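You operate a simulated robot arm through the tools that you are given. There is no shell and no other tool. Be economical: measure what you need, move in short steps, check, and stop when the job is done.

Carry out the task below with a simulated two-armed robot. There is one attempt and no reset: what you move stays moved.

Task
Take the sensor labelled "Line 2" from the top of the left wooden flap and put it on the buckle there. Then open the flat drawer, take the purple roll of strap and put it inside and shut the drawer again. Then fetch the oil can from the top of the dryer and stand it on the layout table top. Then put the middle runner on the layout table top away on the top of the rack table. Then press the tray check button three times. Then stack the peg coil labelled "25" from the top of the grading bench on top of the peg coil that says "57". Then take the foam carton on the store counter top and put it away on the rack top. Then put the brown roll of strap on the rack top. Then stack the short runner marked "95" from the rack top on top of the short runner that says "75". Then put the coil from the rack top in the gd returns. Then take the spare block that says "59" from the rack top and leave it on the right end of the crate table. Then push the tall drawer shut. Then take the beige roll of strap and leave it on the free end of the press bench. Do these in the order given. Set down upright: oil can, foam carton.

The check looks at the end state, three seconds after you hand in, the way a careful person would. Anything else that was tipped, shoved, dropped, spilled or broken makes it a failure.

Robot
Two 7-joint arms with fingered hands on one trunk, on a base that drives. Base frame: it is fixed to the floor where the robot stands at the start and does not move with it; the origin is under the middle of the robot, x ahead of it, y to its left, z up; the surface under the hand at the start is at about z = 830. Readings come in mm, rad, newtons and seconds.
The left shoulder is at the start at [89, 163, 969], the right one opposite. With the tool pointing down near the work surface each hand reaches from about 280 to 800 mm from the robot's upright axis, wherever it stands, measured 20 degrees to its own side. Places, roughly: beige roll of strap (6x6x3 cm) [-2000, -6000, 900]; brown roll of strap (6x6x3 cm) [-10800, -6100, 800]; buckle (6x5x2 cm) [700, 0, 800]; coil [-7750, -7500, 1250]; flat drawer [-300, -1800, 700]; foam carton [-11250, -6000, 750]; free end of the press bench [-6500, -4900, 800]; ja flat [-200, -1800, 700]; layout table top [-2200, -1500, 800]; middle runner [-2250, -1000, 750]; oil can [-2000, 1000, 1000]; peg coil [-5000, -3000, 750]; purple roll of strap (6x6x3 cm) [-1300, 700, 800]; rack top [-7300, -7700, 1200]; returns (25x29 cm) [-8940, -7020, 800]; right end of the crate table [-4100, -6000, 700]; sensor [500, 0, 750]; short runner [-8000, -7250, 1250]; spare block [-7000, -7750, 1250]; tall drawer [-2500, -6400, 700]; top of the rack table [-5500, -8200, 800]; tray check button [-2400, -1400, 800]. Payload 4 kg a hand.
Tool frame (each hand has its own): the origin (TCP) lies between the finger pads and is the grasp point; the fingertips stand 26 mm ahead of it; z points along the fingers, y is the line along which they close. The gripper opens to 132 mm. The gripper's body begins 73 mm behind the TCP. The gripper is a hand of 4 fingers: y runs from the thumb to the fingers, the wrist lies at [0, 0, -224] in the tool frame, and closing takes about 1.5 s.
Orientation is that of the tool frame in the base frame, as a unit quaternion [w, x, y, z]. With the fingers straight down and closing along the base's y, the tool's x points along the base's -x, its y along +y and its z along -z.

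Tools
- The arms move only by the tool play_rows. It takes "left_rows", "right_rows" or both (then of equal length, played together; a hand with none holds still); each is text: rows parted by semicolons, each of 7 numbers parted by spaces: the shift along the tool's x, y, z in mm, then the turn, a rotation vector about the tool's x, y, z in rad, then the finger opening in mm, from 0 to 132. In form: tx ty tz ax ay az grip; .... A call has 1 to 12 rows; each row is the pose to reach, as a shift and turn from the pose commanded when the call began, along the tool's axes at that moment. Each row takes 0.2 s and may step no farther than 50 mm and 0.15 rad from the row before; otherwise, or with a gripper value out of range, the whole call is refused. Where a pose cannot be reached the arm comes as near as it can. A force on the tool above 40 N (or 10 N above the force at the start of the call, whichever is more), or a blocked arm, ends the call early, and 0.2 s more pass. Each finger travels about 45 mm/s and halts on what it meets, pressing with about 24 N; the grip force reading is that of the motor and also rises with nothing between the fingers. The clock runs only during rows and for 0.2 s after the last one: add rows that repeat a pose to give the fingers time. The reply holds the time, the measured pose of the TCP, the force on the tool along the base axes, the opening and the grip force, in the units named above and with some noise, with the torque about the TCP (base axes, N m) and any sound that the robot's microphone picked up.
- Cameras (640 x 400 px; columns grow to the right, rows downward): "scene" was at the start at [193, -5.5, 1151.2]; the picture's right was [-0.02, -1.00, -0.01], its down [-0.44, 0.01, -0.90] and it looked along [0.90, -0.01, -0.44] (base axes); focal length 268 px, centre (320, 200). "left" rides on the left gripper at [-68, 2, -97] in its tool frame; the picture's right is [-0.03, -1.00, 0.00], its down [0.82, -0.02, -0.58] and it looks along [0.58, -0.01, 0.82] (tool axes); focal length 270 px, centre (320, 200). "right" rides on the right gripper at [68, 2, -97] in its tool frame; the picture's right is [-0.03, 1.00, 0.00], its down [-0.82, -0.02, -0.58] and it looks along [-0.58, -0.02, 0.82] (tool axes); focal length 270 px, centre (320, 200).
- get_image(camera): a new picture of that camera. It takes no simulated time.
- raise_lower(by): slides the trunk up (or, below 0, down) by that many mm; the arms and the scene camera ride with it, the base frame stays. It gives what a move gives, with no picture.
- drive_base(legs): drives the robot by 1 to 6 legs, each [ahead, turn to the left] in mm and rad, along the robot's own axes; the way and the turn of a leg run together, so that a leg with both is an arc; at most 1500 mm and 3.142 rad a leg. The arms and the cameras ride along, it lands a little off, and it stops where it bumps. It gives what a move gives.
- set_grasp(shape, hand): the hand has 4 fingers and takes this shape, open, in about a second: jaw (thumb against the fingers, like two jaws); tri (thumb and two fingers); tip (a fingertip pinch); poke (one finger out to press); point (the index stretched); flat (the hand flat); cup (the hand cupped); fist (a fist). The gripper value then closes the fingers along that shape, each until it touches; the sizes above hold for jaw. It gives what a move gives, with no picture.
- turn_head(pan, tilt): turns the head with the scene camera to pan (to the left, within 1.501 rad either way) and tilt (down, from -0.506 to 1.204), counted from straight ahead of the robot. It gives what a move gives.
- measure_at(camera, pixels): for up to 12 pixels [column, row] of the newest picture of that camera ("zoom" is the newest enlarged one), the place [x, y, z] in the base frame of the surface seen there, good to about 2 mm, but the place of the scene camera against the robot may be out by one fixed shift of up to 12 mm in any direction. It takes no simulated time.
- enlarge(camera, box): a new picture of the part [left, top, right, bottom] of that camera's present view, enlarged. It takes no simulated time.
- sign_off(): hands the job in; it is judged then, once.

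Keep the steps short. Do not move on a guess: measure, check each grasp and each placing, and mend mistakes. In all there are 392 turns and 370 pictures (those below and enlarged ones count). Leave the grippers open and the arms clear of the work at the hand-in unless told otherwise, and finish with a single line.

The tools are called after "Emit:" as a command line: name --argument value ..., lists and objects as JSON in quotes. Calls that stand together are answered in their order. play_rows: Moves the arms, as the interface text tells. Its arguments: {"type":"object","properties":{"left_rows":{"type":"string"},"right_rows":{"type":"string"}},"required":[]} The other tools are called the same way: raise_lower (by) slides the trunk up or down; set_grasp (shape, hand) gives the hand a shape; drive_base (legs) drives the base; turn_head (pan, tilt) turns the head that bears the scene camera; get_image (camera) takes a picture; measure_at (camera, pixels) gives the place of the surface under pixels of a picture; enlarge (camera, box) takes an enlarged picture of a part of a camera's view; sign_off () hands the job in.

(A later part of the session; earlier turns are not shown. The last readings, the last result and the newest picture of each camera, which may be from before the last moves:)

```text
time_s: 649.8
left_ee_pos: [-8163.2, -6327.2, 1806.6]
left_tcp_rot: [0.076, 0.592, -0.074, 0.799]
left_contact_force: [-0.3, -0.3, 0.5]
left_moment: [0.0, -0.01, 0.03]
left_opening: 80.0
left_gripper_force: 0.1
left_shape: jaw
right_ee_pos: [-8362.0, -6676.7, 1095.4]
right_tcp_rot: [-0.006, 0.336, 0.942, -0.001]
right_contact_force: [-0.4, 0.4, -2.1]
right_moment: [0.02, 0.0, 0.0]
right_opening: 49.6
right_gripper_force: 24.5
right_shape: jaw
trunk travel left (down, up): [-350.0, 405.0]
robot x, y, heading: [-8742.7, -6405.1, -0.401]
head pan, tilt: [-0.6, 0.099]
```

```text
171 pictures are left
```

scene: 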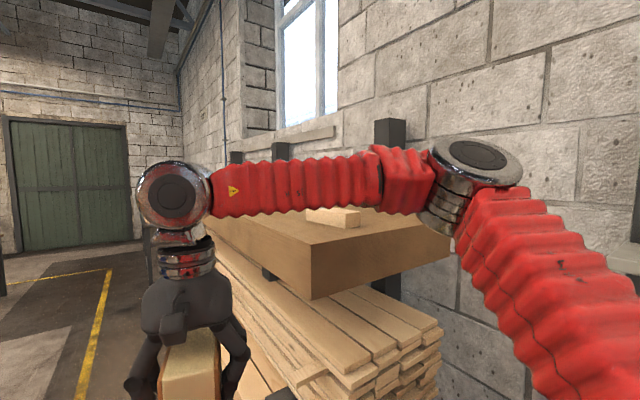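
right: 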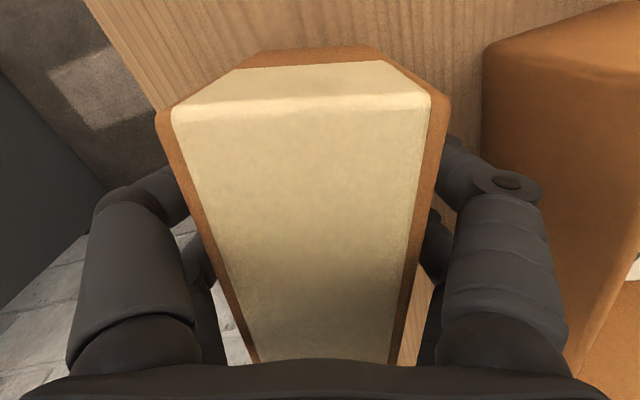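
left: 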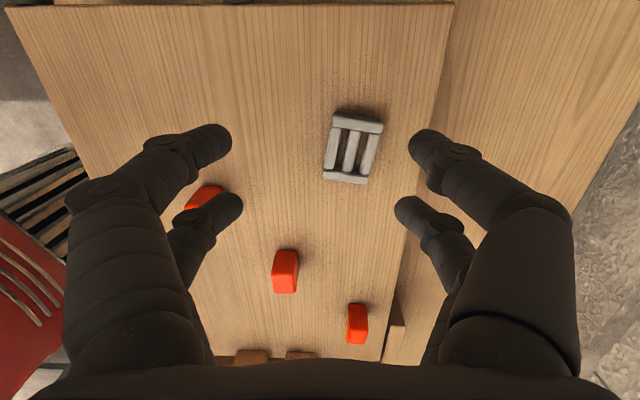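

I'm a bit near the rack line. I'll veer away, raise the trunk to see the rack top, and continue.

Emit:
drive_base --legs '[[0, 0.3]]'

Emit:
drive_base --legs '[[1100, 0]]'

Emit:
raise_lower --by 330

Emit:
drive_base --legs '[[0, -0.55]]'

Emit:
turn_head --pan -0.5 --tilt 0.5

Emit:
get_image --camera "scene"

```text
time_s: 651.2
left_ee_pos: [-8214.7, -6164.9, 1806.0]
left_tcp_rot: [-0.041, 0.596, 0.013, 0.802]
left_contact_force: [-0.4, -0.8, 0.1]
left_moment: [0.01, 0.04, 0.02]
left_opening: 80.0
left_gripper_force: 0.1
left_shape: jaw
right_ee_pos: [-8305.6, -6555.4, 1095.9]
right_tcp_rot: [-0.005, 0.196, 0.981, -0.002]
right_contact_force: [-0.1, -0.7, -2.6]
right_moment: [0.05, -0.01, 0.02]
right_opening: 49.7
right_gripper_force: 23.7
right_shape: jaw
trunk travel left (down, up): [-350.0, 405.0]
robot x, y, heading: [-8747.6, -6424.5, -0.119]
head pan, tilt: [-0.6, 0.099]
```

```text
time_s: 657.0
left_ee_pos: [-7114.8, -6287.4, 1806.6]
left_tcp_rot: [-0.043, 0.596, 0.014, 0.802]
left_contact_force: [-0.1, 0.1, 0.1]
left_moment: [0.01, 0.01, 0.03]
left_opening: 80.3
left_gripper_force: 0.0
left_shape: jaw
right_ee_pos: [-7204.9, -6677.4, 1095.9]
right_tcp_rot: [-0.006, 0.194, 0.981, -0.003]
right_contact_force: [0.1, 0.2, -2.6]
right_moment: [-0.02, 0.02, 0.01]
right_opening: 49.6
right_gripper_force: 23.8
right_shape: jaw
trunk travel left (down, up): [-350.0, 405.0]
robot x, y, heading: [-7647.9, -6547.4, -0.112]
head pan, tilt: [-0.6, 0.099]
```

```text
time_s: 660.2
left_ee_pos: [-7115.3, -6286.5, 2136.4]
left_tcp_rot: [-0.042, 0.596, 0.013, 0.802]
left_contact_force: [-0.7, 0.3, -0.1]
left_moment: [0.02, 0.03, 0.0]
left_opening: 80.2
left_gripper_force: 0.1
left_shape: jaw
right_ee_pos: [-7203.9, -6677.3, 1425.6]
right_tcp_rot: [-0.006, 0.194, 0.981, -0.002]
right_contact_force: [0.4, -0.2, -2.3]
right_moment: [0.0, 0.0, -0.01]
right_opening: 49.8
right_gripper_force: 24.1
right_shape: jaw
trunk travel left (down, up): [-680.0, 75.0]
robot x, y, heading: [-7647.6, -6547.0, -0.109]
head pan, tilt: [-0.6, 0.099]
```

```text
time_s: 662.4
left_ee_pos: [-7060.9, -6604.6, 2137.4]
left_tcp_rot: [0.178, 0.577, -0.15, 0.783]
left_contact_force: [-0.7, -0.1, -0.5]
left_moment: [-0.03, 0.01, -0.02]
left_opening: 80.2
left_gripper_force: 0.0
left_shape: jaw
right_ee_pos: [-7341.5, -6890.7, 1426.8]
right_tcp_rot: [-0.006, 0.455, 0.891, -0.001]
right_contact_force: [0.2, -0.8, -2.2]
right_moment: [-0.01, 0.01, 0.01]
right_opening: 49.3
right_gripper_force: 23.5
right_shape: jaw
trunk travel left (down, up): [-680.0, 75.0]
robot x, y, heading: [-7630.7, -6521.0, -0.664]
head pan, tilt: [-0.6, 0.099]
```

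```text
time_s: 663.2
left_ee_pos: [-7061.7, -6604.2, 2136.8]
left_tcp_rot: [0.178, 0.577, -0.15, 0.783]
left_contact_force: [0.4, -0.6, -1.1]
left_moment: [0.05, 0.01, 0.01]
left_opening: 80.0
left_gripper_force: 0.1
left_shape: jaw
right_ee_pos: [-7341.7, -6890.2, 1425.0]
right_tcp_rot: [-0.006, 0.454, 0.891, 0.0]
right_contact_force: [0.0, -0.4, -2.8]
right_moment: [0.02, 0.02, 0.04]
right_opening: 49.3
right_gripper_force: 24.1
right_shape: jaw
trunk travel left (down, up): [-680.0, 75.0]
robot x, y, heading: [-7632.4, -6523.3, -0.664]
head pan, tilt: [-0.499, 0.499]
```

```text
170 pictures are left
```

scene: 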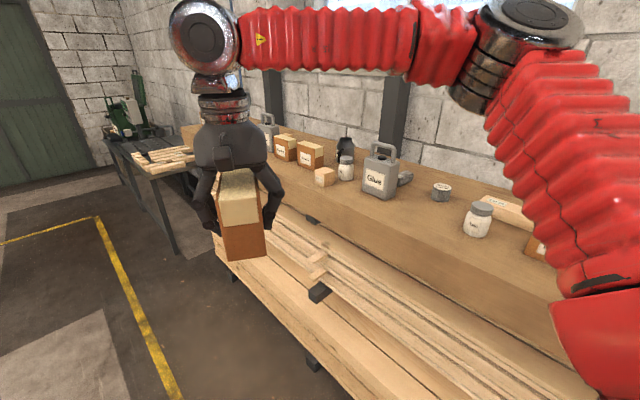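

I'll face the rack squarely and look at the top.

Emit:
drive_base --legs '[[0, -0.5]]'

Emit:
drive_base --legs '[[0, -0.5]]'

Emit:
drive_base --legs '[[0, -0.3]]'

Emit:
turn_head --pan 0.5 --tilt 0.5

Emit:
get_image --camera "scene"

Emit:
turn_head --pan -0.4 --tilt 0.5

Emit:
get_image --camera "scene"

```text
time_s: 665.2
left_ee_pos: [-7169.8, -6868.4, 2137.6]
left_tcp_rot: [0.365, 0.522, -0.287, 0.715]
left_contact_force: [-0.5, 0.3, 0.5]
left_moment: [0.0, -0.02, 0.02]
left_opening: 79.8
left_gripper_force: 0.1
left_shape: jaw
right_ee_pos: [-7553.3, -6984.2, 1427.2]
right_tcp_rot: [-0.007, 0.66, 0.751, 0.001]
right_contact_force: [0.0, 0.1, -3.2]
right_moment: [0.03, 0.0, 0.03]
right_opening: 49.2
right_gripper_force: 24.0
right_shape: jaw
trunk travel left (down, up): [-680.0, 75.0]
robot x, y, heading: [-7611.2, -6510.1, -1.161]
head pan, tilt: [-0.499, 0.499]
```

```text
time_s: 667.2
left_ee_pos: [-7398.5, -7039.3, 2137.4]
left_tcp_rot: [0.534, 0.433, -0.409, 0.6]
left_contact_force: [0.1, -0.1, 0.2]
left_moment: [-0.02, 0.02, -0.02]
left_opening: 80.0
left_gripper_force: 0.0
left_shape: jaw
right_ee_pos: [-7789.5, -6955.6, 1427.0]
right_tcp_rot: [-0.006, 0.828, 0.56, 0.003]
right_contact_force: [0.4, -0.5, -2.2]
right_moment: [0.02, -0.02, 0.02]
right_opening: 48.9
right_gripper_force: 23.7
right_shape: jaw
trunk travel left (down, up): [-680.0, 75.0]
robot x, y, heading: [-7582.3, -6520.0, -1.667]
head pan, tilt: [-0.499, 0.499]
```

```text
time_s: 668.7
left_ee_pos: [-7558.1, -7068.1, 2139.2]
left_tcp_rot: [0.618, 0.367, -0.469, 0.514]
left_contact_force: [1.3, -0.5, 0.5]
left_moment: [0.0, -0.03, -0.02]
left_opening: 79.8
left_gripper_force: 0.1
left_shape: jaw
right_ee_pos: [-7908.5, -6873.9, 1429.3]
right_tcp_rot: [-0.005, 0.902, 0.431, 0.002]
right_contact_force: [0.0, 1.4, -2.4]
right_moment: [0.0, 0.0, -0.01]
right_opening: 48.9
right_gripper_force: 24.3
right_shape: jaw
trunk travel left (down, up): [-680.0, 75.0]
robot x, y, heading: [-7569.9, -6526.7, -1.966]
head pan, tilt: [-0.499, 0.499]
```

```text
time_s: 670.0
left_ee_pos: [-7562.2, -7070.2, 2139.7]
left_tcp_rot: [0.617, 0.367, -0.47, 0.514]
left_contact_force: [0.1, -0.1, 0.1]
left_moment: [-0.01, -0.02, 0.01]
left_opening: 80.3
left_gripper_force: 0.0
left_shape: jaw
right_ee_pos: [-7910.3, -6874.5, 1427.6]
right_tcp_rot: [-0.005, 0.903, 0.43, 0.004]
right_contact_force: [-1.2, -0.2, -1.6]
right_moment: [0.0, -0.01, 0.01]
right_opening: 48.9
right_gripper_force: 23.8
right_shape: jaw
trunk travel left (down, up): [-680.0, 75.0]
robot x, y, heading: [-7566.1, -6526.2, -1.965]
head pan, tilt: [0.499, 0.499]
```

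```text
169 pictures are left
```

scene: 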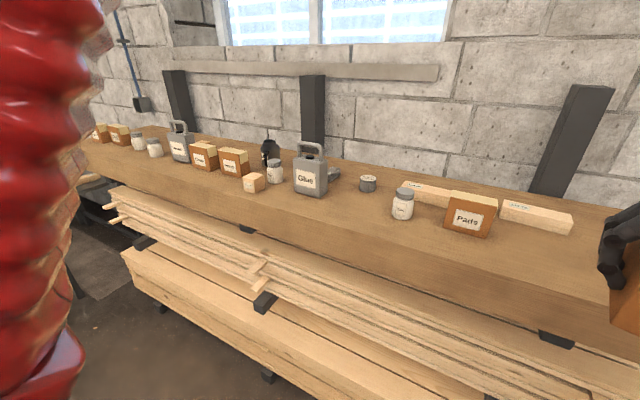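

```text
time_s: 671.1
left_ee_pos: [-7559.9, -7071.2, 2138.7]
left_tcp_rot: [0.618, 0.366, -0.469, 0.514]
left_contact_force: [0.7, 1.1, -0.2]
left_moment: [-0.01, -0.02, -0.01]
left_opening: 79.9
left_gripper_force: 0.1
left_shape: jaw
right_ee_pos: [-7910.5, -6875.5, 1428.4]
right_tcp_rot: [-0.005, 0.902, 0.431, 0.003]
right_contact_force: [0.1, -0.7, -2.4]
right_moment: [-0.03, -0.04, -0.02]
right_opening: 49.0
right_gripper_force: 24.0
right_shape: jaw
trunk travel left (down, up): [-680.0, 75.0]
robot x, y, heading: [-7568.3, -6523.3, -1.969]
head pan, tilt: [-0.4, 0.499]
```

```text
168 pictures are left
```

scene: 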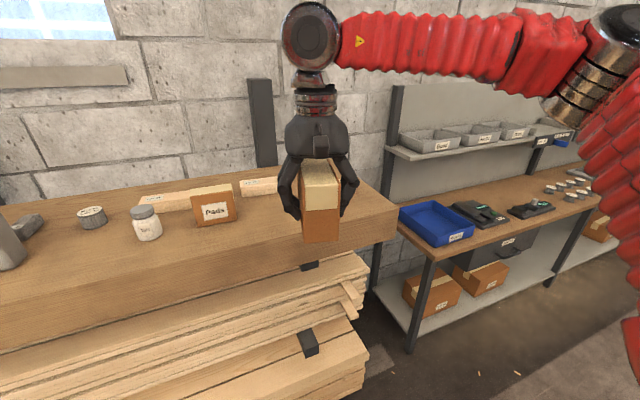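

Free space exists on the rack top's right end. I'll measure it.

Emit:
measure_at --camera "scene" --pixels '[[270, 225], [350, 190], [380, 200], [395, 210], [235, 215], [300, 250], [275, 188], [260, 240], [365, 225], [92, 212], [147, 213], [215, 190]]'

Emit:
enlarge --camera "scene" --box '[60, 150, 300, 280]'

```text
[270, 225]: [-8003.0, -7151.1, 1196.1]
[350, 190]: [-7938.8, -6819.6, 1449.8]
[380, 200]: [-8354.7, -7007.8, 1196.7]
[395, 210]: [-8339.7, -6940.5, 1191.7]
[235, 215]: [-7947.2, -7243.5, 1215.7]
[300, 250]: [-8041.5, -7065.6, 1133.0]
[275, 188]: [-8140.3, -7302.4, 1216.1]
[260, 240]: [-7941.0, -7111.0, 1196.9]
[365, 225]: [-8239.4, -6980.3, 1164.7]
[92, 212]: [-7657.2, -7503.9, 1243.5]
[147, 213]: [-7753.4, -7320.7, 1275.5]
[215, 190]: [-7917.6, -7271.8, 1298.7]
```

```text
2.67 times, centred on (180, 215) of scene
```

zoom: 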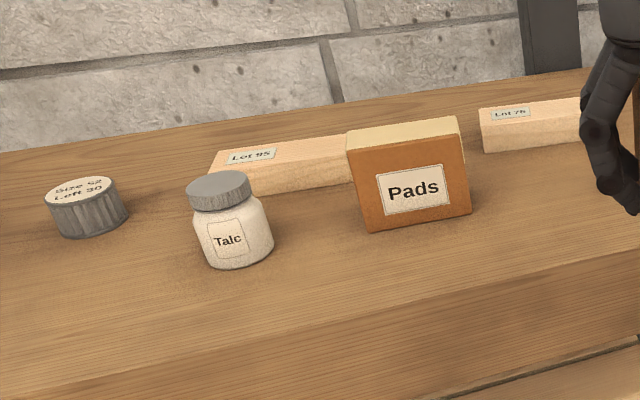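

I'll shift right and closer so the free right end is in reach.

Emit:
drive_base --legs '[[0, -0.45]]'

Emit:
drive_base --legs '[[0, -0.45]]'

Emit:
drive_base --legs '[[300, 0]]'

Emit:
drive_base --legs '[[0, 0.45]]'

Emit:
drive_base --legs '[[0, 0.43]]'

Emit:
turn_head --pan -0.3 --tilt 0.6

Emit:
get_image --camera "scene"

```text
time_s: 673.0
left_ee_pos: [-7796.7, -7016.9, 2139.0]
left_tcp_rot: [0.717, 0.253, -0.539, 0.363]
left_contact_force: [0.7, 0.2, -0.3]
left_moment: [0.04, 0.02, 0.0]
left_opening: 80.0
left_gripper_force: 0.1
left_shape: jaw
right_ee_pos: [-8025.5, -6689.2, 1428.3]
right_tcp_rot: [-0.005, 0.976, 0.217, 0.005]
right_contact_force: [-0.1, -0.5, -2.9]
right_moment: [0.01, 0.03, 0.04]
right_opening: 48.8
right_gripper_force: 23.9
right_shape: jaw
trunk travel left (down, up): [-680.0, 75.0]
robot x, y, heading: [-7548.0, -6546.1, -2.422]
head pan, tilt: [-0.4, 0.499]
```

```text
time_s: 675.1
left_ee_pos: [-7976.7, -6869.0, 2137.6]
left_tcp_rot: [0.781, 0.129, -0.58, 0.195]
left_contact_force: [0.2, -0.2, 1.1]
left_moment: [-0.03, -0.01, 0.03]
left_opening: 79.8
left_gripper_force: 0.0
left_shape: jaw
right_ee_pos: [-8046.2, -6471.7, 1428.8]
right_tcp_rot: [-0.005, 1.0, 0.0, 0.006]
right_contact_force: [0.1, 0.2, -2.9]
right_moment: [0.01, 0.0, 0.03]
right_opening: 48.8
right_gripper_force: 23.7
right_shape: jaw
trunk travel left (down, up): [-680.0, 75.0]
robot x, y, heading: [-7543.5, -6565.7, -2.864]
head pan, tilt: [-0.4, 0.499]
stopped in leg 1: the robot was blocked; the commanded pose is now the measured one
```

```text
time_s: 677.2
left_ee_pos: [-8266.1, -6948.3, 2140.0]
left_tcp_rot: [0.781, 0.129, -0.579, 0.195]
left_contact_force: [-0.2, 0.5, 0.2]
left_moment: [-0.03, 0.0, 0.01]
left_opening: 79.8
left_gripper_force: 0.0
left_shape: jaw
right_ee_pos: [-8337.0, -6551.7, 1429.4]
right_tcp_rot: [-0.003, 1.0, -0.002, 0.006]
right_contact_force: [-0.4, 0.5, -2.4]
right_moment: [-0.01, 0.02, -0.02]
right_opening: 48.7
right_gripper_force: 24.3
right_shape: jaw
trunk travel left (down, up): [-680.0, 75.0]
robot x, y, heading: [-7832.6, -6647.8, -2.869]
head pan, tilt: [-0.4, 0.499]
```

```text
time_s: 678.7
left_ee_pos: [-8155.8, -7062.6, 2140.3]
left_tcp_rot: [0.742, 0.217, -0.551, 0.313]
left_contact_force: [1.1, -0.4, -0.4]
left_moment: [-0.03, -0.03, -0.02]
left_opening: 79.9
left_gripper_force: 0.0
left_shape: jaw
right_ee_pos: [-8343.4, -6706.9, 1431.4]
right_tcp_rot: [-0.004, 0.988, 0.152, 0.006]
right_contact_force: [0.2, 0.0, -2.6]
right_moment: [0.0, 0.05, 0.05]
right_opening: 48.5
right_gripper_force: 24.1
right_shape: jaw
trunk travel left (down, up): [-680.0, 75.0]
robot x, y, heading: [-7847.5, -6636.9, -2.557]
head pan, tilt: [-0.4, 0.499]
stopped in leg 1: the robot was blocked; the commanded pose is now the measured one
```

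```text
time_s: 680.5
left_ee_pos: [-7947.3, -7156.5, 2139.2]
left_tcp_rot: [0.656, 0.332, -0.491, 0.468]
left_contact_force: [0.2, -0.3, 0.8]
left_moment: [-0.02, 0.02, -0.02]
left_opening: 80.1
left_gripper_force: 0.0
left_shape: jaw
right_ee_pos: [-8266.9, -6915.2, 1430.2]
right_tcp_rot: [-0.004, 0.932, 0.364, 0.004]
right_contact_force: [-0.7, 0.3, -2.7]
right_moment: [-0.02, 0.0, 0.02]
right_opening: 48.6
right_gripper_force: 23.6
right_shape: jaw
trunk travel left (down, up): [-680.0, 75.0]
robot x, y, heading: [-7868.9, -6619.9, -2.122]
head pan, tilt: [-0.4, 0.499]
```

```text
time_s: 681.2
left_ee_pos: [-7945.8, -7159.8, 2139.5]
left_tcp_rot: [0.656, 0.332, -0.491, 0.468]
left_contact_force: [0.0, -0.2, -0.5]
left_moment: [0.04, 0.02, -0.04]
left_opening: 80.0
left_gripper_force: 0.0
left_shape: jaw
right_ee_pos: [-8266.7, -6916.8, 1431.6]
right_tcp_rot: [-0.006, 0.931, 0.364, 0.003]
right_contact_force: [0.1, -0.2, -1.8]
right_moment: [0.0, -0.01, 0.01]
right_opening: 49.0
right_gripper_force: 23.7
right_shape: jaw
trunk travel left (down, up): [-680.0, 75.0]
robot x, y, heading: [-7871.3, -6627.4, -2.12]
head pan, tilt: [-0.3, 0.6]
```

```text
166 pictures are left
```

scene: 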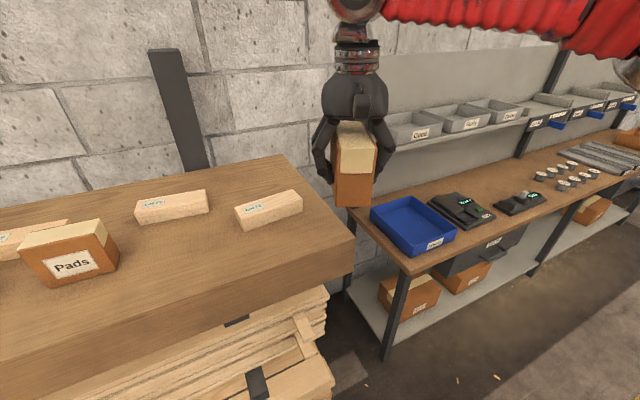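

I see short runners at (172,205) and (268,208). I'll read the labels and measure free spots.

Emit:
enlarge --camera "scene" --box '[120, 160, 320, 270]'

Emit:
enlarge --camera "scene" --box '[360, 180, 520, 290]'

Emit:
measure_at --camera "scene" --pixels '[[140, 210], [205, 200], [240, 215], [300, 203], [265, 250], [200, 240], [310, 240], [345, 240], [280, 170], [100, 255], [420, 215], [160, 260]]'

```text
3.20 times, centred on (220, 215) of scene
```

zoom: 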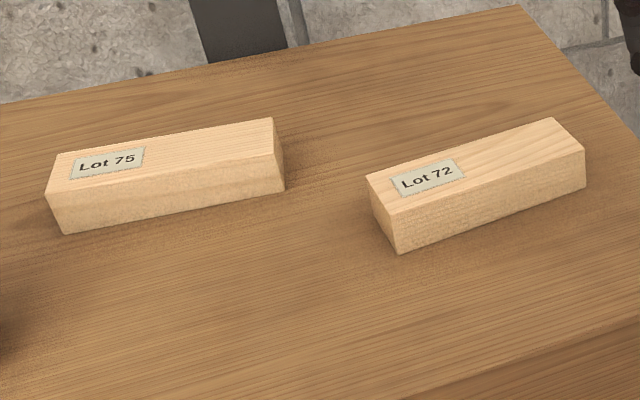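

```text
3.64 times, centred on (440, 235) of scene
```

zoom: 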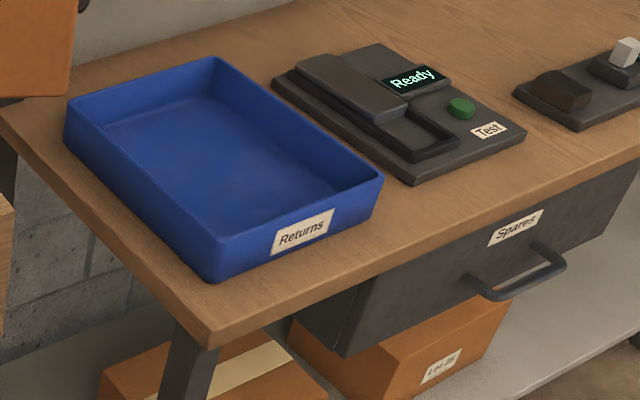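

```text
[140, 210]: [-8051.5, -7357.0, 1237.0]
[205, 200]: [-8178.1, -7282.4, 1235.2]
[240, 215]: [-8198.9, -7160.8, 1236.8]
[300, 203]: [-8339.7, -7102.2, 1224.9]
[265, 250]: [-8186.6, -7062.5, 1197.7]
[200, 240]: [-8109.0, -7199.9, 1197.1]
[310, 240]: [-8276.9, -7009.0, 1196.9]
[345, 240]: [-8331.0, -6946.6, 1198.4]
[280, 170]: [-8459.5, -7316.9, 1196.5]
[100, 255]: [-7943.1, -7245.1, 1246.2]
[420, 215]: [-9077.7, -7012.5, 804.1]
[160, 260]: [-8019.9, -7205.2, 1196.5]
```

Lot 75 is at (172,205), Lot 72 at (268,208); the blue bin reads "Returns". I'll put the carton on the free front area near (200,243). Turning left 0.3 first for reach.

Emit:
drive_base --legs '[[0, 0.3]]'

Emit:
get_image --camera "right"

```text
time_s: 682.7
left_ee_pos: [-7782.9, -7152.8, 2140.5]
left_tcp_rot: [0.577, 0.402, -0.435, 0.562]
left_contact_force: [-0.1, 0.3, -0.3]
left_moment: [0.04, 0.01, 0.03]
left_opening: 80.0
left_gripper_force: 0.1
left_shape: jaw
right_ee_pos: [-8159.7, -7019.2, 1431.7]
right_tcp_rot: [-0.006, 0.865, 0.501, 0.003]
right_contact_force: [0.0, 0.3, -2.4]
right_moment: [-0.02, 0.03, 0.0]
right_opening: 49.0
right_gripper_force: 23.6
right_shape: jaw
trunk travel left (down, up): [-680.0, 75.0]
robot x, y, heading: [-7887.4, -6618.7, -1.817]
head pan, tilt: [-0.3, 0.6]
```

```text
163 pictures are left
```

right: 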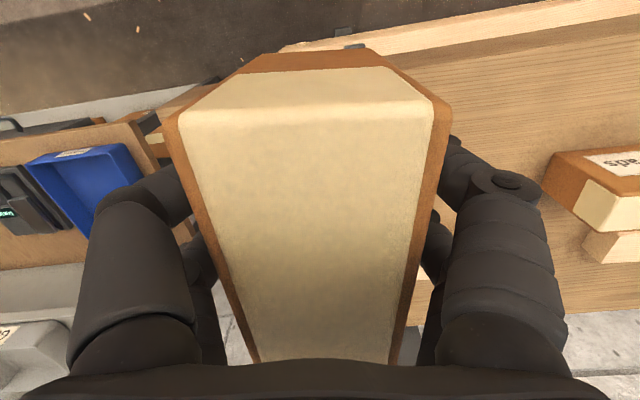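

Emit:
play_rows --right_rows "-33 30 0 0 0 -0.03 20; -66 61 0 0 0 -0.06 20; -100 91 0 0 0 -0.09 20; -133 122 0 0 0 -0.12 20; -133 122 45 0 0 -0.12 20; -133 122 90 0 0 -0.12 20; -133 122 130 0 0 -0.12 20; -133 122 160 0 0 -0.12 20; -133 122 168 0 0 -0.12 20; -133 122 168 0 0 -0.12 20"

Emit:
turn_head --pan -0.1 --tilt 0.6

Emit:
get_image --camera "scene"

```text
time_s: 684.9
left_ee_pos: [-7783.1, -7155.3, 2140.0]
left_tcp_rot: [0.577, 0.402, -0.436, 0.561]
left_contact_force: [-0.5, 0.5, -0.1]
left_moment: [-0.02, 0.01, 0.04]
left_opening: 80.0
left_gripper_force: 0.1
left_shape: jaw
right_ee_pos: [-8121.7, -7193.3, 1260.1]
right_tcp_rot: [-0.006, 0.833, 0.553, 0.004]
right_contact_force: [-0.3, -0.7, -2.4]
right_moment: [-0.01, 0.0, -0.03]
right_opening: 48.9
right_gripper_force: 24.4
right_shape: jaw
trunk travel left (down, up): [-680.0, 75.0]
robot x, y, heading: [-7883.6, -6620.0, -1.819]
head pan, tilt: [-0.3, 0.6]
```

```text
time_s: 685.6
left_ee_pos: [-7782.7, -7155.5, 2139.3]
left_tcp_rot: [0.576, 0.403, -0.435, 0.562]
left_contact_force: [-0.2, -0.6, -0.8]
left_moment: [0.01, 0.0, 0.0]
left_opening: 80.0
left_gripper_force: 0.0
left_shape: jaw
right_ee_pos: [-8121.5, -7193.9, 1260.3]
right_tcp_rot: [-0.005, 0.833, 0.553, 0.004]
right_contact_force: [0.4, -1.1, -2.6]
right_moment: [0.0, -0.03, 0.01]
right_opening: 48.9
right_gripper_force: 24.1
right_shape: jaw
trunk travel left (down, up): [-680.0, 75.0]
robot x, y, heading: [-7884.0, -6623.4, -1.818]
head pan, tilt: [-0.099, 0.6]
```

```text
162 pictures are left
```

scene: 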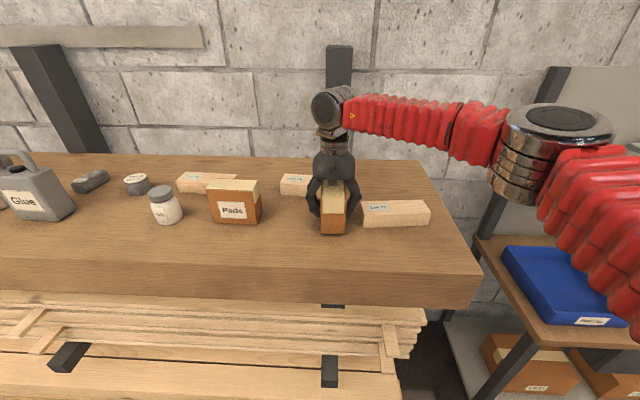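

The carton is a bit close to Lot 72. I'll shift it 45 mm left and 35 mm forward, then lower to touch.

Emit:
play_rows --right_rows "17 22 0 0 0 0 20; 35 45 0 0 0 0 20; 35 45 5 0 0 0 20; 35 45 9 0 0 0 20; 35 45 11 0 0 0 20; 35 45 12 0 0 0 20; 35 45 12 0 0 0 20"

Emit:
get_image --camera "scene"

```text
time_s: 687.2
left_ee_pos: [-7781.9, -7154.5, 2140.6]
left_tcp_rot: [0.578, 0.402, -0.436, 0.561]
left_contact_force: [0.6, 0.3, 0.1]
left_moment: [0.01, 0.0, 0.01]
left_opening: 80.0
left_gripper_force: 0.1
left_shape: jaw
right_ee_pos: [-8064.9, -7179.6, 1249.0]
right_tcp_rot: [-0.005, 0.833, 0.553, 0.004]
right_contact_force: [0.8, -2.2, 4.0]
right_moment: [0.02, -0.02, 0.01]
right_opening: 49.0
right_gripper_force: 23.4
right_shape: jaw
trunk travel left (down, up): [-680.0, 75.0]
robot x, y, heading: [-7886.7, -6615.6, -1.818]
head pan, tilt: [-0.099, 0.6]
```

```text
161 pictures are left
```

scene: 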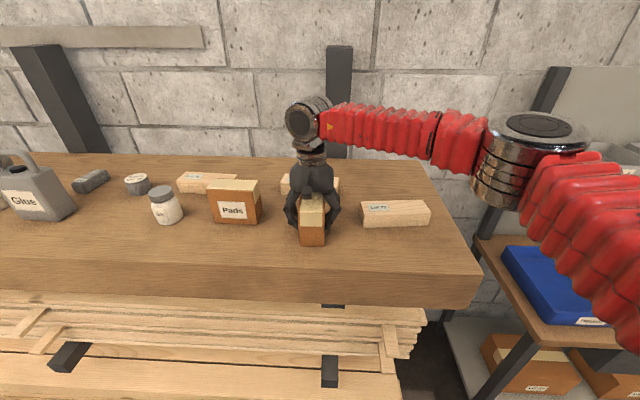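

It's down with room both sides. Open and rise.

Emit:
play_rows --right_rows "0 0 0 0 0 0 55; 0 0 0 0 0 0 65; 0 0 0 0 0 0 75; 0 0 0 0 0 0 75; 0 0 -15 0 0 0 75; 0 0 -60 0 0 0 75; 0 0 -105 0 0 0 80; 0 0 -150 0 0 0 80; 0 0 -180 0 0 0 80; 45 0 -180 0 0 0 80; 90 0 -180 0 0 0 80; 135 0 -180 0 0 0 80"

Emit:
get_image --camera "scene"

```text
time_s: 689.8
left_ee_pos: [-7782.6, -7153.1, 2141.0]
left_tcp_rot: [0.578, 0.402, -0.435, 0.561]
left_contact_force: [0.2, 1.2, 0.1]
left_moment: [0.01, -0.02, -0.01]
left_opening: 79.9
left_gripper_force: 0.0
left_shape: jaw
right_ee_pos: [-8014.4, -7055.2, 1430.8]
right_tcp_rot: [-0.006, 0.834, 0.552, 0.004]
right_contact_force: [0.8, 0.2, -0.3]
right_moment: [-0.01, -0.01, 0.03]
right_opening: 79.4
right_gripper_force: 0.1
right_shape: jaw
trunk travel left (down, up): [-680.0, 75.0]
robot x, y, heading: [-7881.1, -6619.3, -1.818]
head pan, tilt: [-0.099, 0.6]
```

```text
160 pictures are left
```

scene: 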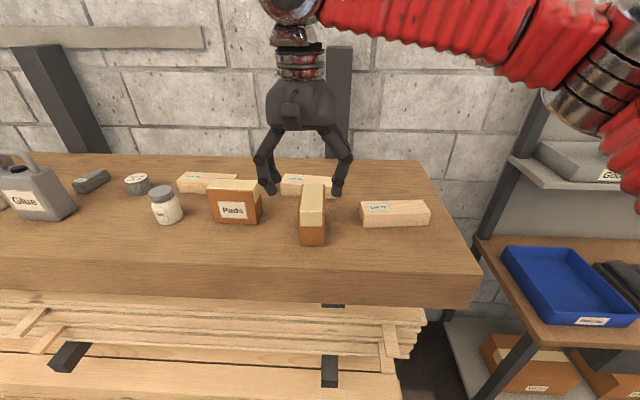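

Carton placed upright. I'll back off, lower the trunk, and go west again for the brown roll.

Emit:
drive_base --legs '[[-120, 0]]'

Emit:
drive_base --legs '[[0, -0.57]]'

Emit:
drive_base --legs '[[0, -0.57]]'

Emit:
drive_base --legs '[[0, -0.57]]'

Emit:
raise_lower --by -330

```text
time_s: 691.1
left_ee_pos: [-7754.7, -7038.6, 2139.7]
left_tcp_rot: [0.577, 0.403, -0.436, 0.561]
left_contact_force: [-0.8, -1.0, 0.1]
left_moment: [0.0, 0.02, -0.01]
left_opening: 79.9
left_gripper_force: 0.1
left_shape: jaw
right_ee_pos: [-7985.4, -6940.0, 1428.5]
right_tcp_rot: [-0.005, 0.833, 0.553, 0.003]
right_contact_force: [-0.2, 0.4, 0.5]
right_moment: [0.02, 0.01, -0.02]
right_opening: 79.7
right_gripper_force: 0.0
right_shape: jaw
trunk travel left (down, up): [-680.0, 75.0]
robot x, y, heading: [-7853.5, -6505.2, -1.817]
head pan, tilt: [-0.099, 0.6]
```

```text
time_s: 693.2
left_ee_pos: [-8049.8, -7005.2, 2140.1]
left_tcp_rot: [0.71, 0.266, -0.529, 0.381]
left_contact_force: [0.8, -0.1, 0.9]
left_moment: [0.0, -0.04, -0.03]
left_opening: 80.2
left_gripper_force: 0.0
left_shape: jaw
right_ee_pos: [-8195.3, -6802.3, 1432.1]
right_tcp_rot: [-0.005, 0.953, 0.303, 0.005]
right_contact_force: [-1.0, -0.3, 0.0]
right_moment: [0.0, -0.01, -0.03]
right_opening: 79.8
right_gripper_force: 0.1
right_shape: jaw
trunk travel left (down, up): [-680.0, 75.0]
robot x, y, heading: [-7831.7, -6521.7, -2.376]
head pan, tilt: [-0.099, 0.6]
```

```text
time_s: 695.1
left_ee_pos: [-8248.0, -6855.6, 2141.5]
left_tcp_rot: [0.779, 0.134, -0.578, 0.204]
left_contact_force: [0.2, 0.6, -1.0]
left_moment: [0.03, 0.0, 0.03]
left_opening: 80.0
left_gripper_force: 0.1
left_shape: jaw
right_ee_pos: [-8283.0, -6606.1, 1430.7]
right_tcp_rot: [-0.003, 0.998, 0.069, 0.008]
right_contact_force: [-0.5, 1.0, 0.7]
right_moment: [-0.04, -0.01, -0.02]
right_opening: 80.0
right_gripper_force: 0.2
right_shape: jaw
trunk travel left (down, up): [-680.0, 75.0]
robot x, y, heading: [-7824.4, -6549.7, -2.861]
head pan, tilt: [-0.099, 0.6]
stopped in leg 1: the robot was blocked; the commanded pose is now the measured one
```

```text
time_s: 697.4
left_ee_pos: [-8358.7, -6581.5, 2131.3]
left_tcp_rot: [0.8, -0.033, -0.598, -0.024]
left_contact_force: [-0.5, 0.6, 0.3]
left_moment: [0.02, 0.01, -0.01]
left_opening: 80.0
left_gripper_force: 0.1
left_shape: jaw
right_ee_pos: [-8250.8, -6349.7, 1431.1]
right_tcp_rot: [-0.002, 0.978, -0.21, 0.008]
right_contact_force: [-0.4, -0.3, 0.3]
right_moment: [-0.01, -0.05, 0.0]
right_opening: 80.0
right_gripper_force: 0.1
right_shape: jaw
trunk travel left (down, up): [-680.0, 75.0]
robot x, y, heading: [-7834.7, -6573.7, 2.863]
head pan, tilt: [-0.099, 0.6]
stopped in leg 1: the robot was blocked; the commanded pose is now the measured one
```

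```text
time_s: 700.7
left_ee_pos: [-8353.9, -6584.6, 1801.6]
left_tcp_rot: [0.802, -0.032, -0.596, -0.024]
left_contact_force: [-0.8, 0.0, 0.7]
left_moment: [-0.04, 0.03, -0.03]
left_opening: 79.8
left_gripper_force: 0.0
left_shape: jaw
right_ee_pos: [-8247.8, -6351.2, 1103.1]
right_tcp_rot: [-0.001, 0.978, -0.209, 0.007]
right_contact_force: [0.5, -0.5, 0.5]
right_moment: [0.0, -0.01, -0.01]
right_opening: 80.1
right_gripper_force: 0.1
right_shape: jaw
trunk travel left (down, up): [-350.0, 405.0]
robot x, y, heading: [-7835.5, -6573.3, 2.861]
head pan, tilt: [-0.099, 0.6]
```

Emit:
drive_base --legs '[[0, -0.08]]'

Emit:
drive_base --legs '[[1400, 0]]'

Emit:
drive_base --legs '[[1310, 0]]'

Emit:
drive_base --legs '[[0, 0.52]]'

Emit:
drive_base --legs '[[0, 0.52]]'

Emit:
drive_base --legs '[[0, 0.5]]'

Emit:
get_image --camera "right"

Emit:
get_image --camera "scene"

```text
time_s: 701.6
left_ee_pos: [-8352.1, -6541.1, 1803.0]
left_tcp_rot: [0.8, -0.056, -0.595, -0.056]
left_contact_force: [0.0, 0.8, 0.1]
left_moment: [-0.02, 0.02, 0.0]
left_opening: 80.1
left_gripper_force: 0.0
left_shape: jaw
right_ee_pos: [-8229.4, -6318.8, 1102.1]
right_tcp_rot: [-0.001, 0.969, -0.249, 0.006]
right_contact_force: [0.1, -0.2, 0.4]
right_moment: [-0.03, 0.0, 0.02]
right_opening: 80.0
right_gripper_force: 0.0
right_shape: jaw
trunk travel left (down, up): [-350.0, 405.0]
robot x, y, heading: [-7834.8, -6576.3, 2.78]
head pan, tilt: [-0.099, 0.6]
```

```text
time_s: 708.7
left_ee_pos: [-9662.1, -6033.3, 1803.0]
left_tcp_rot: [0.799, -0.06, -0.595, -0.06]
left_contact_force: [0.4, -0.2, -0.5]
left_moment: [0.01, -0.03, 0.04]
left_opening: 80.0
left_gripper_force: 0.0
left_shape: jaw
right_ee_pos: [-9538.1, -5812.5, 1101.6]
right_tcp_rot: [-0.001, 0.967, -0.254, 0.007]
right_contact_force: [-0.3, 0.7, -0.3]
right_moment: [0.03, -0.03, -0.02]
right_opening: 80.0
right_gripper_force: 0.0
right_shape: jaw
trunk travel left (down, up): [-350.0, 405.0]
robot x, y, heading: [-9148.9, -6074.3, 2.769]
head pan, tilt: [-0.099, 0.6]
```

```text
time_s: 715.4
left_ee_pos: [-10895.4, -5547.6, 1803.1]
left_tcp_rot: [0.8, -0.061, -0.594, -0.063]
left_contact_force: [1.4, -0.5, 0.2]
left_moment: [-0.02, 0.02, 0.0]
left_opening: 80.0
left_gripper_force: 0.0
left_shape: jaw
right_ee_pos: [-10768.9, -5326.1, 1102.0]
right_tcp_rot: [-0.001, 0.967, -0.256, 0.006]
right_contact_force: [0.3, 0.4, -0.4]
right_moment: [0.01, 0.0, 0.01]
right_opening: 80.3
right_gripper_force: 0.0
right_shape: jaw
trunk travel left (down, up): [-350.0, 405.0]
robot x, y, heading: [-10383.9, -5590.0, 2.768]
head pan, tilt: [-0.099, 0.6]
```

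```text
time_s: 717.4
left_ee_pos: [-10849.5, -5806.9, 1803.2]
left_tcp_rot: [0.789, 0.092, -0.591, 0.143]
left_contact_force: [0.0, 0.6, -0.8]
left_moment: [0.03, 0.07, -0.02]
left_opening: 80.1
left_gripper_force: 0.0
left_shape: jaw
right_ee_pos: [-10848.3, -5551.3, 1102.8]
right_tcp_rot: [-0.002, 1.0, -0.001, 0.006]
right_contact_force: [0.8, -0.1, -1.3]
right_moment: [0.0, -0.01, 0.02]
right_opening: 80.0
right_gripper_force: 0.1
right_shape: jaw
trunk travel left (down, up): [-350.0, 405.0]
robot x, y, heading: [-10385.9, -5564.7, -2.999]
head pan, tilt: [-0.099, 0.6]
```

```text
time_s: 719.5
left_ee_pos: [-10668.3, -6006.8, 1802.1]
left_tcp_rot: [0.726, 0.241, -0.547, 0.341]
left_contact_force: [-0.2, -0.5, 0.2]
left_moment: [-0.04, 0.0, -0.01]
left_opening: 79.9
left_gripper_force: 0.0
left_shape: jaw
right_ee_pos: [-10794.8, -5783.9, 1104.3]
right_tcp_rot: [-0.005, 0.967, 0.255, 0.005]
right_contact_force: [-0.3, 0.3, 0.4]
right_moment: [0.02, -0.01, 0.03]
right_opening: 79.9
right_gripper_force: 0.1
right_shape: jaw
trunk travel left (down, up): [-350.0, 405.0]
robot x, y, heading: [-10403.2, -5539.8, -2.491]
head pan, tilt: [-0.099, 0.6]
```

```text
time_s: 721.4
left_ee_pos: [-10411.7, -6079.3, 1803.5]
left_tcp_rot: [0.617, 0.37, -0.47, 0.511]
left_contact_force: [-0.6, -0.6, 0.0]
left_moment: [-0.02, 0.02, -0.01]
left_opening: 80.2
left_gripper_force: 0.1
left_shape: jaw
right_ee_pos: [-10628.4, -5944.4, 1103.2]
right_tcp_rot: [-0.006, 0.873, 0.487, 0.004]
right_contact_force: [-0.5, -0.1, 0.1]
right_moment: [0.03, 0.01, 0.01]
right_opening: 80.0
right_gripper_force: 0.1
right_shape: jaw
trunk travel left (down, up): [-350.0, 405.0]
robot x, y, heading: [-10431.1, -5528.0, -1.993]
head pan, tilt: [-0.099, 0.6]
```

```text
159 pictures are left
```

right: 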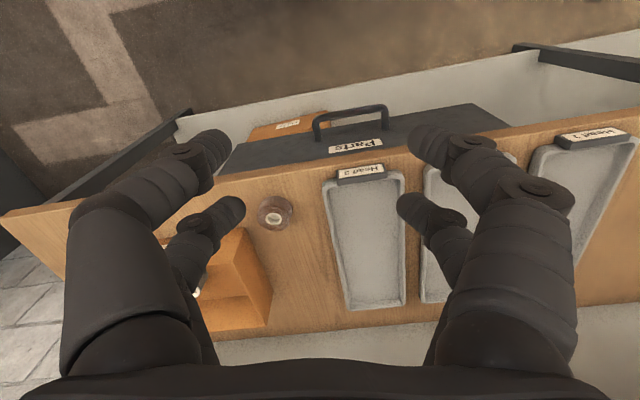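

```text
158 pictures are left
```

scene: 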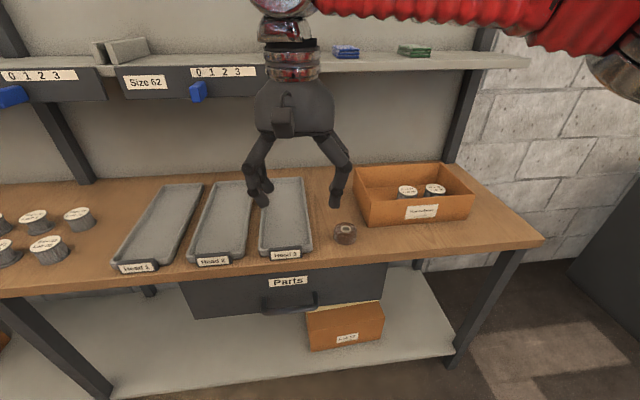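

Roll at right-camera (275,212). Measuring it.

Emit:
measure_at --camera "right" --pixels '[[275, 216], [259, 214], [291, 212], [275, 202], [276, 226], [275, 245], [325, 220], [240, 240], [262, 260]]'

Emit:
enlarge --camera "right" --box '[220, 170, 360, 290]'

```text
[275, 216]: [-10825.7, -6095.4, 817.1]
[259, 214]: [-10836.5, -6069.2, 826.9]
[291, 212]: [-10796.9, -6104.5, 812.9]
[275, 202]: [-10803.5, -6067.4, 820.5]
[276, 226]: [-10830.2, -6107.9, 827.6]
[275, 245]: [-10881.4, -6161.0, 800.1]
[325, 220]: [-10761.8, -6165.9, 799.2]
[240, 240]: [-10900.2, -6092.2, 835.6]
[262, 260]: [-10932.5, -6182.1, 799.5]
```

```text
3.33 times, centred on (290, 230) of right
```

zoom: 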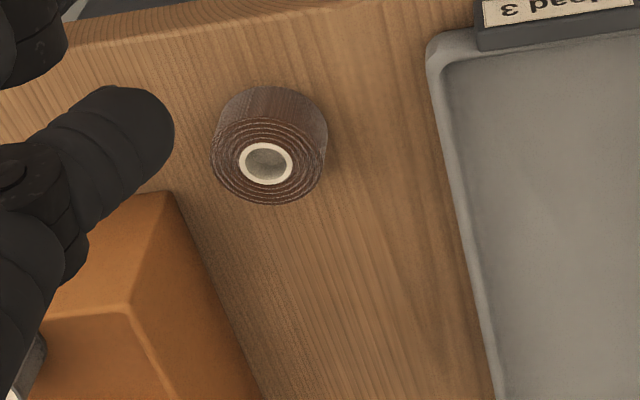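

Emit:
measure_at --camera "zoom" --pixels '[[216, 158], [318, 165], [268, 200], [268, 122], [235, 190], [300, 192], [240, 125], [300, 130]]'

```text
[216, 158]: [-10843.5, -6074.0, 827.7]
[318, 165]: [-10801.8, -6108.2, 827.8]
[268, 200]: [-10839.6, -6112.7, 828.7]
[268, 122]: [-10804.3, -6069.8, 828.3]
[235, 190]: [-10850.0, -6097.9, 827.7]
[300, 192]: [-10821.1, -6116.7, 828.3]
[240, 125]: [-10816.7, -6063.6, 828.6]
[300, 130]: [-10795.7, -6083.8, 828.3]
```

Roll centre (−10822,−6091), top 828. The box is close on one side, so I'll turn the hand −1.9 rad to have the fingers front and back, while moving over it.

Emit:
play_rows --right_rows "-19 -7 0 0 0 -0.149 85; -38 -15 0 0 0 -0.298 85; -57 -22 0 0 0 -0.447 85; -76 -29 0 0 0 -0.596 85; -95 -37 0 0 0 -0.745 85; -113 -44 0 0 0 -0.894 85; -132 -51 0 0 0 -1.043 85; -151 -58 0 0 0 -1.192 85; -170 -66 0 0 0 -1.341 85; -189 -73 0 0 0 -1.49 85; -208 -80 0 0 0 -1.639 85; -227 -88 0 0 0 -1.788 85"

Emit:
play_rows --right_rows "0 0 30 0 0 -0.1 85; 0 0 75 0 0 -0.1 85; 0 0 120 0 0 -0.1 85; 0 0 150 0 0 -0.1 85; 0 0 150 0 0 -0.1 85"

Emit:
get_image --camera "right"

```text
time_s: 724.0
left_ee_pos: [-10411.5, -6077.5, 1802.1]
left_tcp_rot: [0.618, 0.37, -0.471, 0.51]
left_contact_force: [0.0, -0.1, -0.5]
left_moment: [0.03, 0.02, -0.02]
left_opening: 79.9
left_gripper_force: 0.0
left_shape: jaw
right_ee_pos: [-10820.7, -6089.3, 1101.3]
right_tcp_rot: [-0.001, 0.166, 0.986, 0.008]
right_contact_force: [0.1, -0.3, 0.4]
right_moment: [0.01, 0.0, 0.0]
right_opening: 84.6
right_gripper_force: 0.0
right_shape: jaw
trunk travel left (down, up): [-350.0, 405.0]
robot x, y, heading: [-10428.8, -5526.8, -1.991]
head pan, tilt: [-0.099, 0.6]
```

```text
time_s: 725.2
left_ee_pos: [-10410.9, -6077.3, 1803.5]
left_tcp_rot: [0.618, 0.369, -0.469, 0.511]
left_contact_force: [0.6, -0.4, 0.5]
left_moment: [0.02, 0.01, 0.0]
left_opening: 80.0
left_gripper_force: 0.0
left_shape: jaw
right_ee_pos: [-10822.5, -6088.5, 951.2]
right_tcp_rot: [-0.001, 0.118, 0.993, 0.006]
right_contact_force: [0.3, 0.3, 0.2]
right_moment: [0.03, 0.01, 0.0]
right_opening: 84.7
right_gripper_force: 0.1
right_shape: jaw
trunk travel left (down, up): [-350.0, 405.0]
robot x, y, heading: [-10429.6, -5531.2, -1.989]
head pan, tilt: [-0.099, 0.6]
```

```text
156 pictures are left
```

right: 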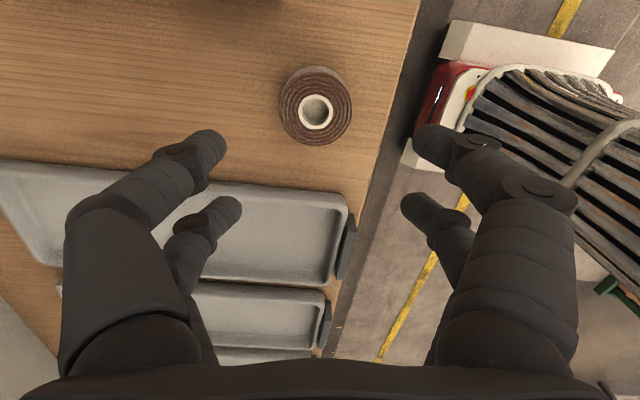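

Emit:
measure_at --camera "right" --pixels '[[250, 186], [330, 200], [285, 108], [348, 108], [316, 138], [316, 82], [300, 215], [400, 80]]'

```text
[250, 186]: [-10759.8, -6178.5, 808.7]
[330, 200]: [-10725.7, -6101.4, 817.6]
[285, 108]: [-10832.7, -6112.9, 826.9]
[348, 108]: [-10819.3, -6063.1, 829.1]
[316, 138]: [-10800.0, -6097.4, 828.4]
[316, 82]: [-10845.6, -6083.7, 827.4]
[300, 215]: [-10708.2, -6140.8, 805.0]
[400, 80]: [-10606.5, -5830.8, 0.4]
```

Clear of the tray by ~98 mm. I'll descend to z 837 and grip.

Emit:
play_rows --right_rows "2 -1 40 0 0 0 85; 2 -1 80 0 0 0 85; 2 -1 105 0 0 0 85; 2 -1 114 0 0 0 85; 2 -1 114 0 0 0 70; 2 -1 114 0 0 0 55; 2 -1 114 0 0 0 40; 2 -1 114 0 0 0 30; 2 -1 114 0 0 0 30; 2 -1 90 0 0 0 30; 2 -1 50 0 0 0 30; 2 -1 5 0 0 0 30"

Emit:
get_image --camera "right"

```text
time_s: 727.8
left_ee_pos: [-10408.7, -6076.7, 1804.6]
left_tcp_rot: [0.618, 0.37, -0.469, 0.511]
left_contact_force: [0.1, -0.1, -0.1]
left_moment: [0.02, -0.01, -0.01]
left_opening: 79.9
left_gripper_force: 0.0
left_shape: jaw
right_ee_pos: [-10824.3, -6086.3, 947.3]
right_tcp_rot: [0.0, 0.118, 0.993, 0.008]
right_contact_force: [0.9, -0.1, -0.9]
right_moment: [0.01, 0.02, 0.03]
right_opening: 41.3
right_gripper_force: 23.5
right_shape: jaw
trunk travel left (down, up): [-350.0, 405.0]
robot x, y, heading: [-10426.4, -5528.3, -1.987]
head pan, tilt: [-0.099, 0.6]
```

```text
155 pictures are left
```

right: 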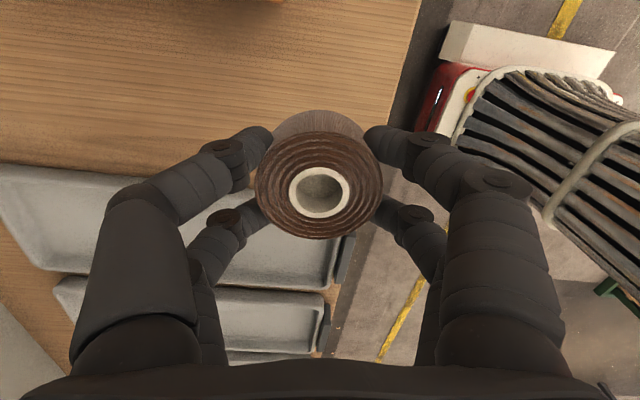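

Got the brown roll. I'll lift, draw in and turn the hand back.

Emit:
play_rows --right_rows "0 0 -30 0 0 0 30; 0 0 -70 0 0 0.05 30; -2 8 -110 0 0 0.2 30; -5 26 -130 0 0 0.35 30; -9 46 -150 0 0 0.5 30; -13 66 -155 0 0 0.65 30; -17 86 -155 0 0 0.8 30; -20 106 -155 0 0 0.95 30; -24 126 -155 0 0 1.1 30; -27 146 -155 0 0 1.25 30; -30 162 -155 0 0 1.4 30; -32 177 -155 0 0 1.55 30"

Emit:
drive_base --legs '[[0, 0.55]]'

Emit:
drive_base --legs '[[0, 0.55]]'

Emit:
drive_base --legs '[[0, 0.55]]'

```text
time_s: 730.4
left_ee_pos: [-10410.9, -6077.0, 1803.7]
left_tcp_rot: [0.618, 0.369, -0.47, 0.511]
left_contact_force: [-0.3, -0.8, -0.7]
left_moment: [0.02, -0.01, -0.02]
left_opening: 79.9
left_gripper_force: 0.0
left_shape: jaw
right_ee_pos: [-10749.6, -5925.6, 1105.1]
right_tcp_rot: [-0.006, 0.779, 0.626, 0.005]
right_contact_force: [0.1, 0.9, -1.3]
right_moment: [0.0, 0.03, 0.02]
right_opening: 41.2
right_gripper_force: 23.9
right_shape: jaw
trunk travel left (down, up): [-350.0, 405.0]
robot x, y, heading: [-10427.7, -5531.5, -1.992]
head pan, tilt: [-0.099, 0.6]
```

```text
time_s: 732.5
left_ee_pos: [-10127.2, -5985.3, 1803.3]
left_tcp_rot: [0.457, 0.483, -0.353, 0.659]
left_contact_force: [0.1, -0.2, -0.1]
left_moment: [-0.02, -0.04, 0.01]
left_opening: 79.9
left_gripper_force: 0.0
left_shape: jaw
right_ee_pos: [-10496.3, -6032.9, 1105.0]
right_tcp_rot: [-0.005, 0.579, 0.815, 0.003]
right_contact_force: [0.7, -0.1, -1.8]
right_moment: [0.02, -0.01, -0.01]
right_opening: 40.9
right_gripper_force: 23.5
right_shape: jaw
trunk travel left (down, up): [-350.0, 405.0]
robot x, y, heading: [-10461.8, -5528.4, -1.444]
head pan, tilt: [-0.099, 0.6]
```

```text
time_s: 734.6
left_ee_pos: [-9939.3, -5746.7, 1803.3]
left_tcp_rot: [0.262, 0.56, -0.209, 0.757]
left_contact_force: [0.7, 0.2, 0.4]
left_moment: [-0.04, 0.01, -0.03]
left_opening: 80.0
left_gripper_force: 0.0
left_shape: jaw
right_ee_pos: [-10228.2, -5978.6, 1104.6]
right_tcp_rot: [-0.007, 0.339, 0.941, 0.002]
right_contact_force: [0.5, 0.5, -1.7]
right_moment: [0.02, -0.01, 0.01]
right_opening: 41.1
right_gripper_force: 24.1
right_shape: jaw
trunk travel left (down, up): [-350.0, 405.0]
robot x, y, heading: [-10489.9, -5554.8, -0.897]
head pan, tilt: [-0.099, 0.6]
```

```text
time_s: 736.7
left_ee_pos: [-9918.5, -5432.4, 1804.5]
left_tcp_rot: [0.046, 0.596, -0.049, 0.8]
left_contact_force: [0.4, -0.7, -0.2]
left_moment: [0.02, 0.01, 0.03]
left_opening: 79.9
left_gripper_force: 0.2
left_shape: jaw
right_ee_pos: [-10046.2, -5780.8, 1107.2]
right_tcp_rot: [-0.007, 0.07, 0.997, 0.0]
right_contact_force: [0.8, 0.6, -1.8]
right_moment: [-0.02, -0.04, -0.01]
right_opening: 40.4
right_gripper_force: 23.8
right_shape: jaw
trunk travel left (down, up): [-350.0, 405.0]
robot x, y, heading: [-10498.9, -5583.8, -0.353]
head pan, tilt: [-0.099, 0.6]
```

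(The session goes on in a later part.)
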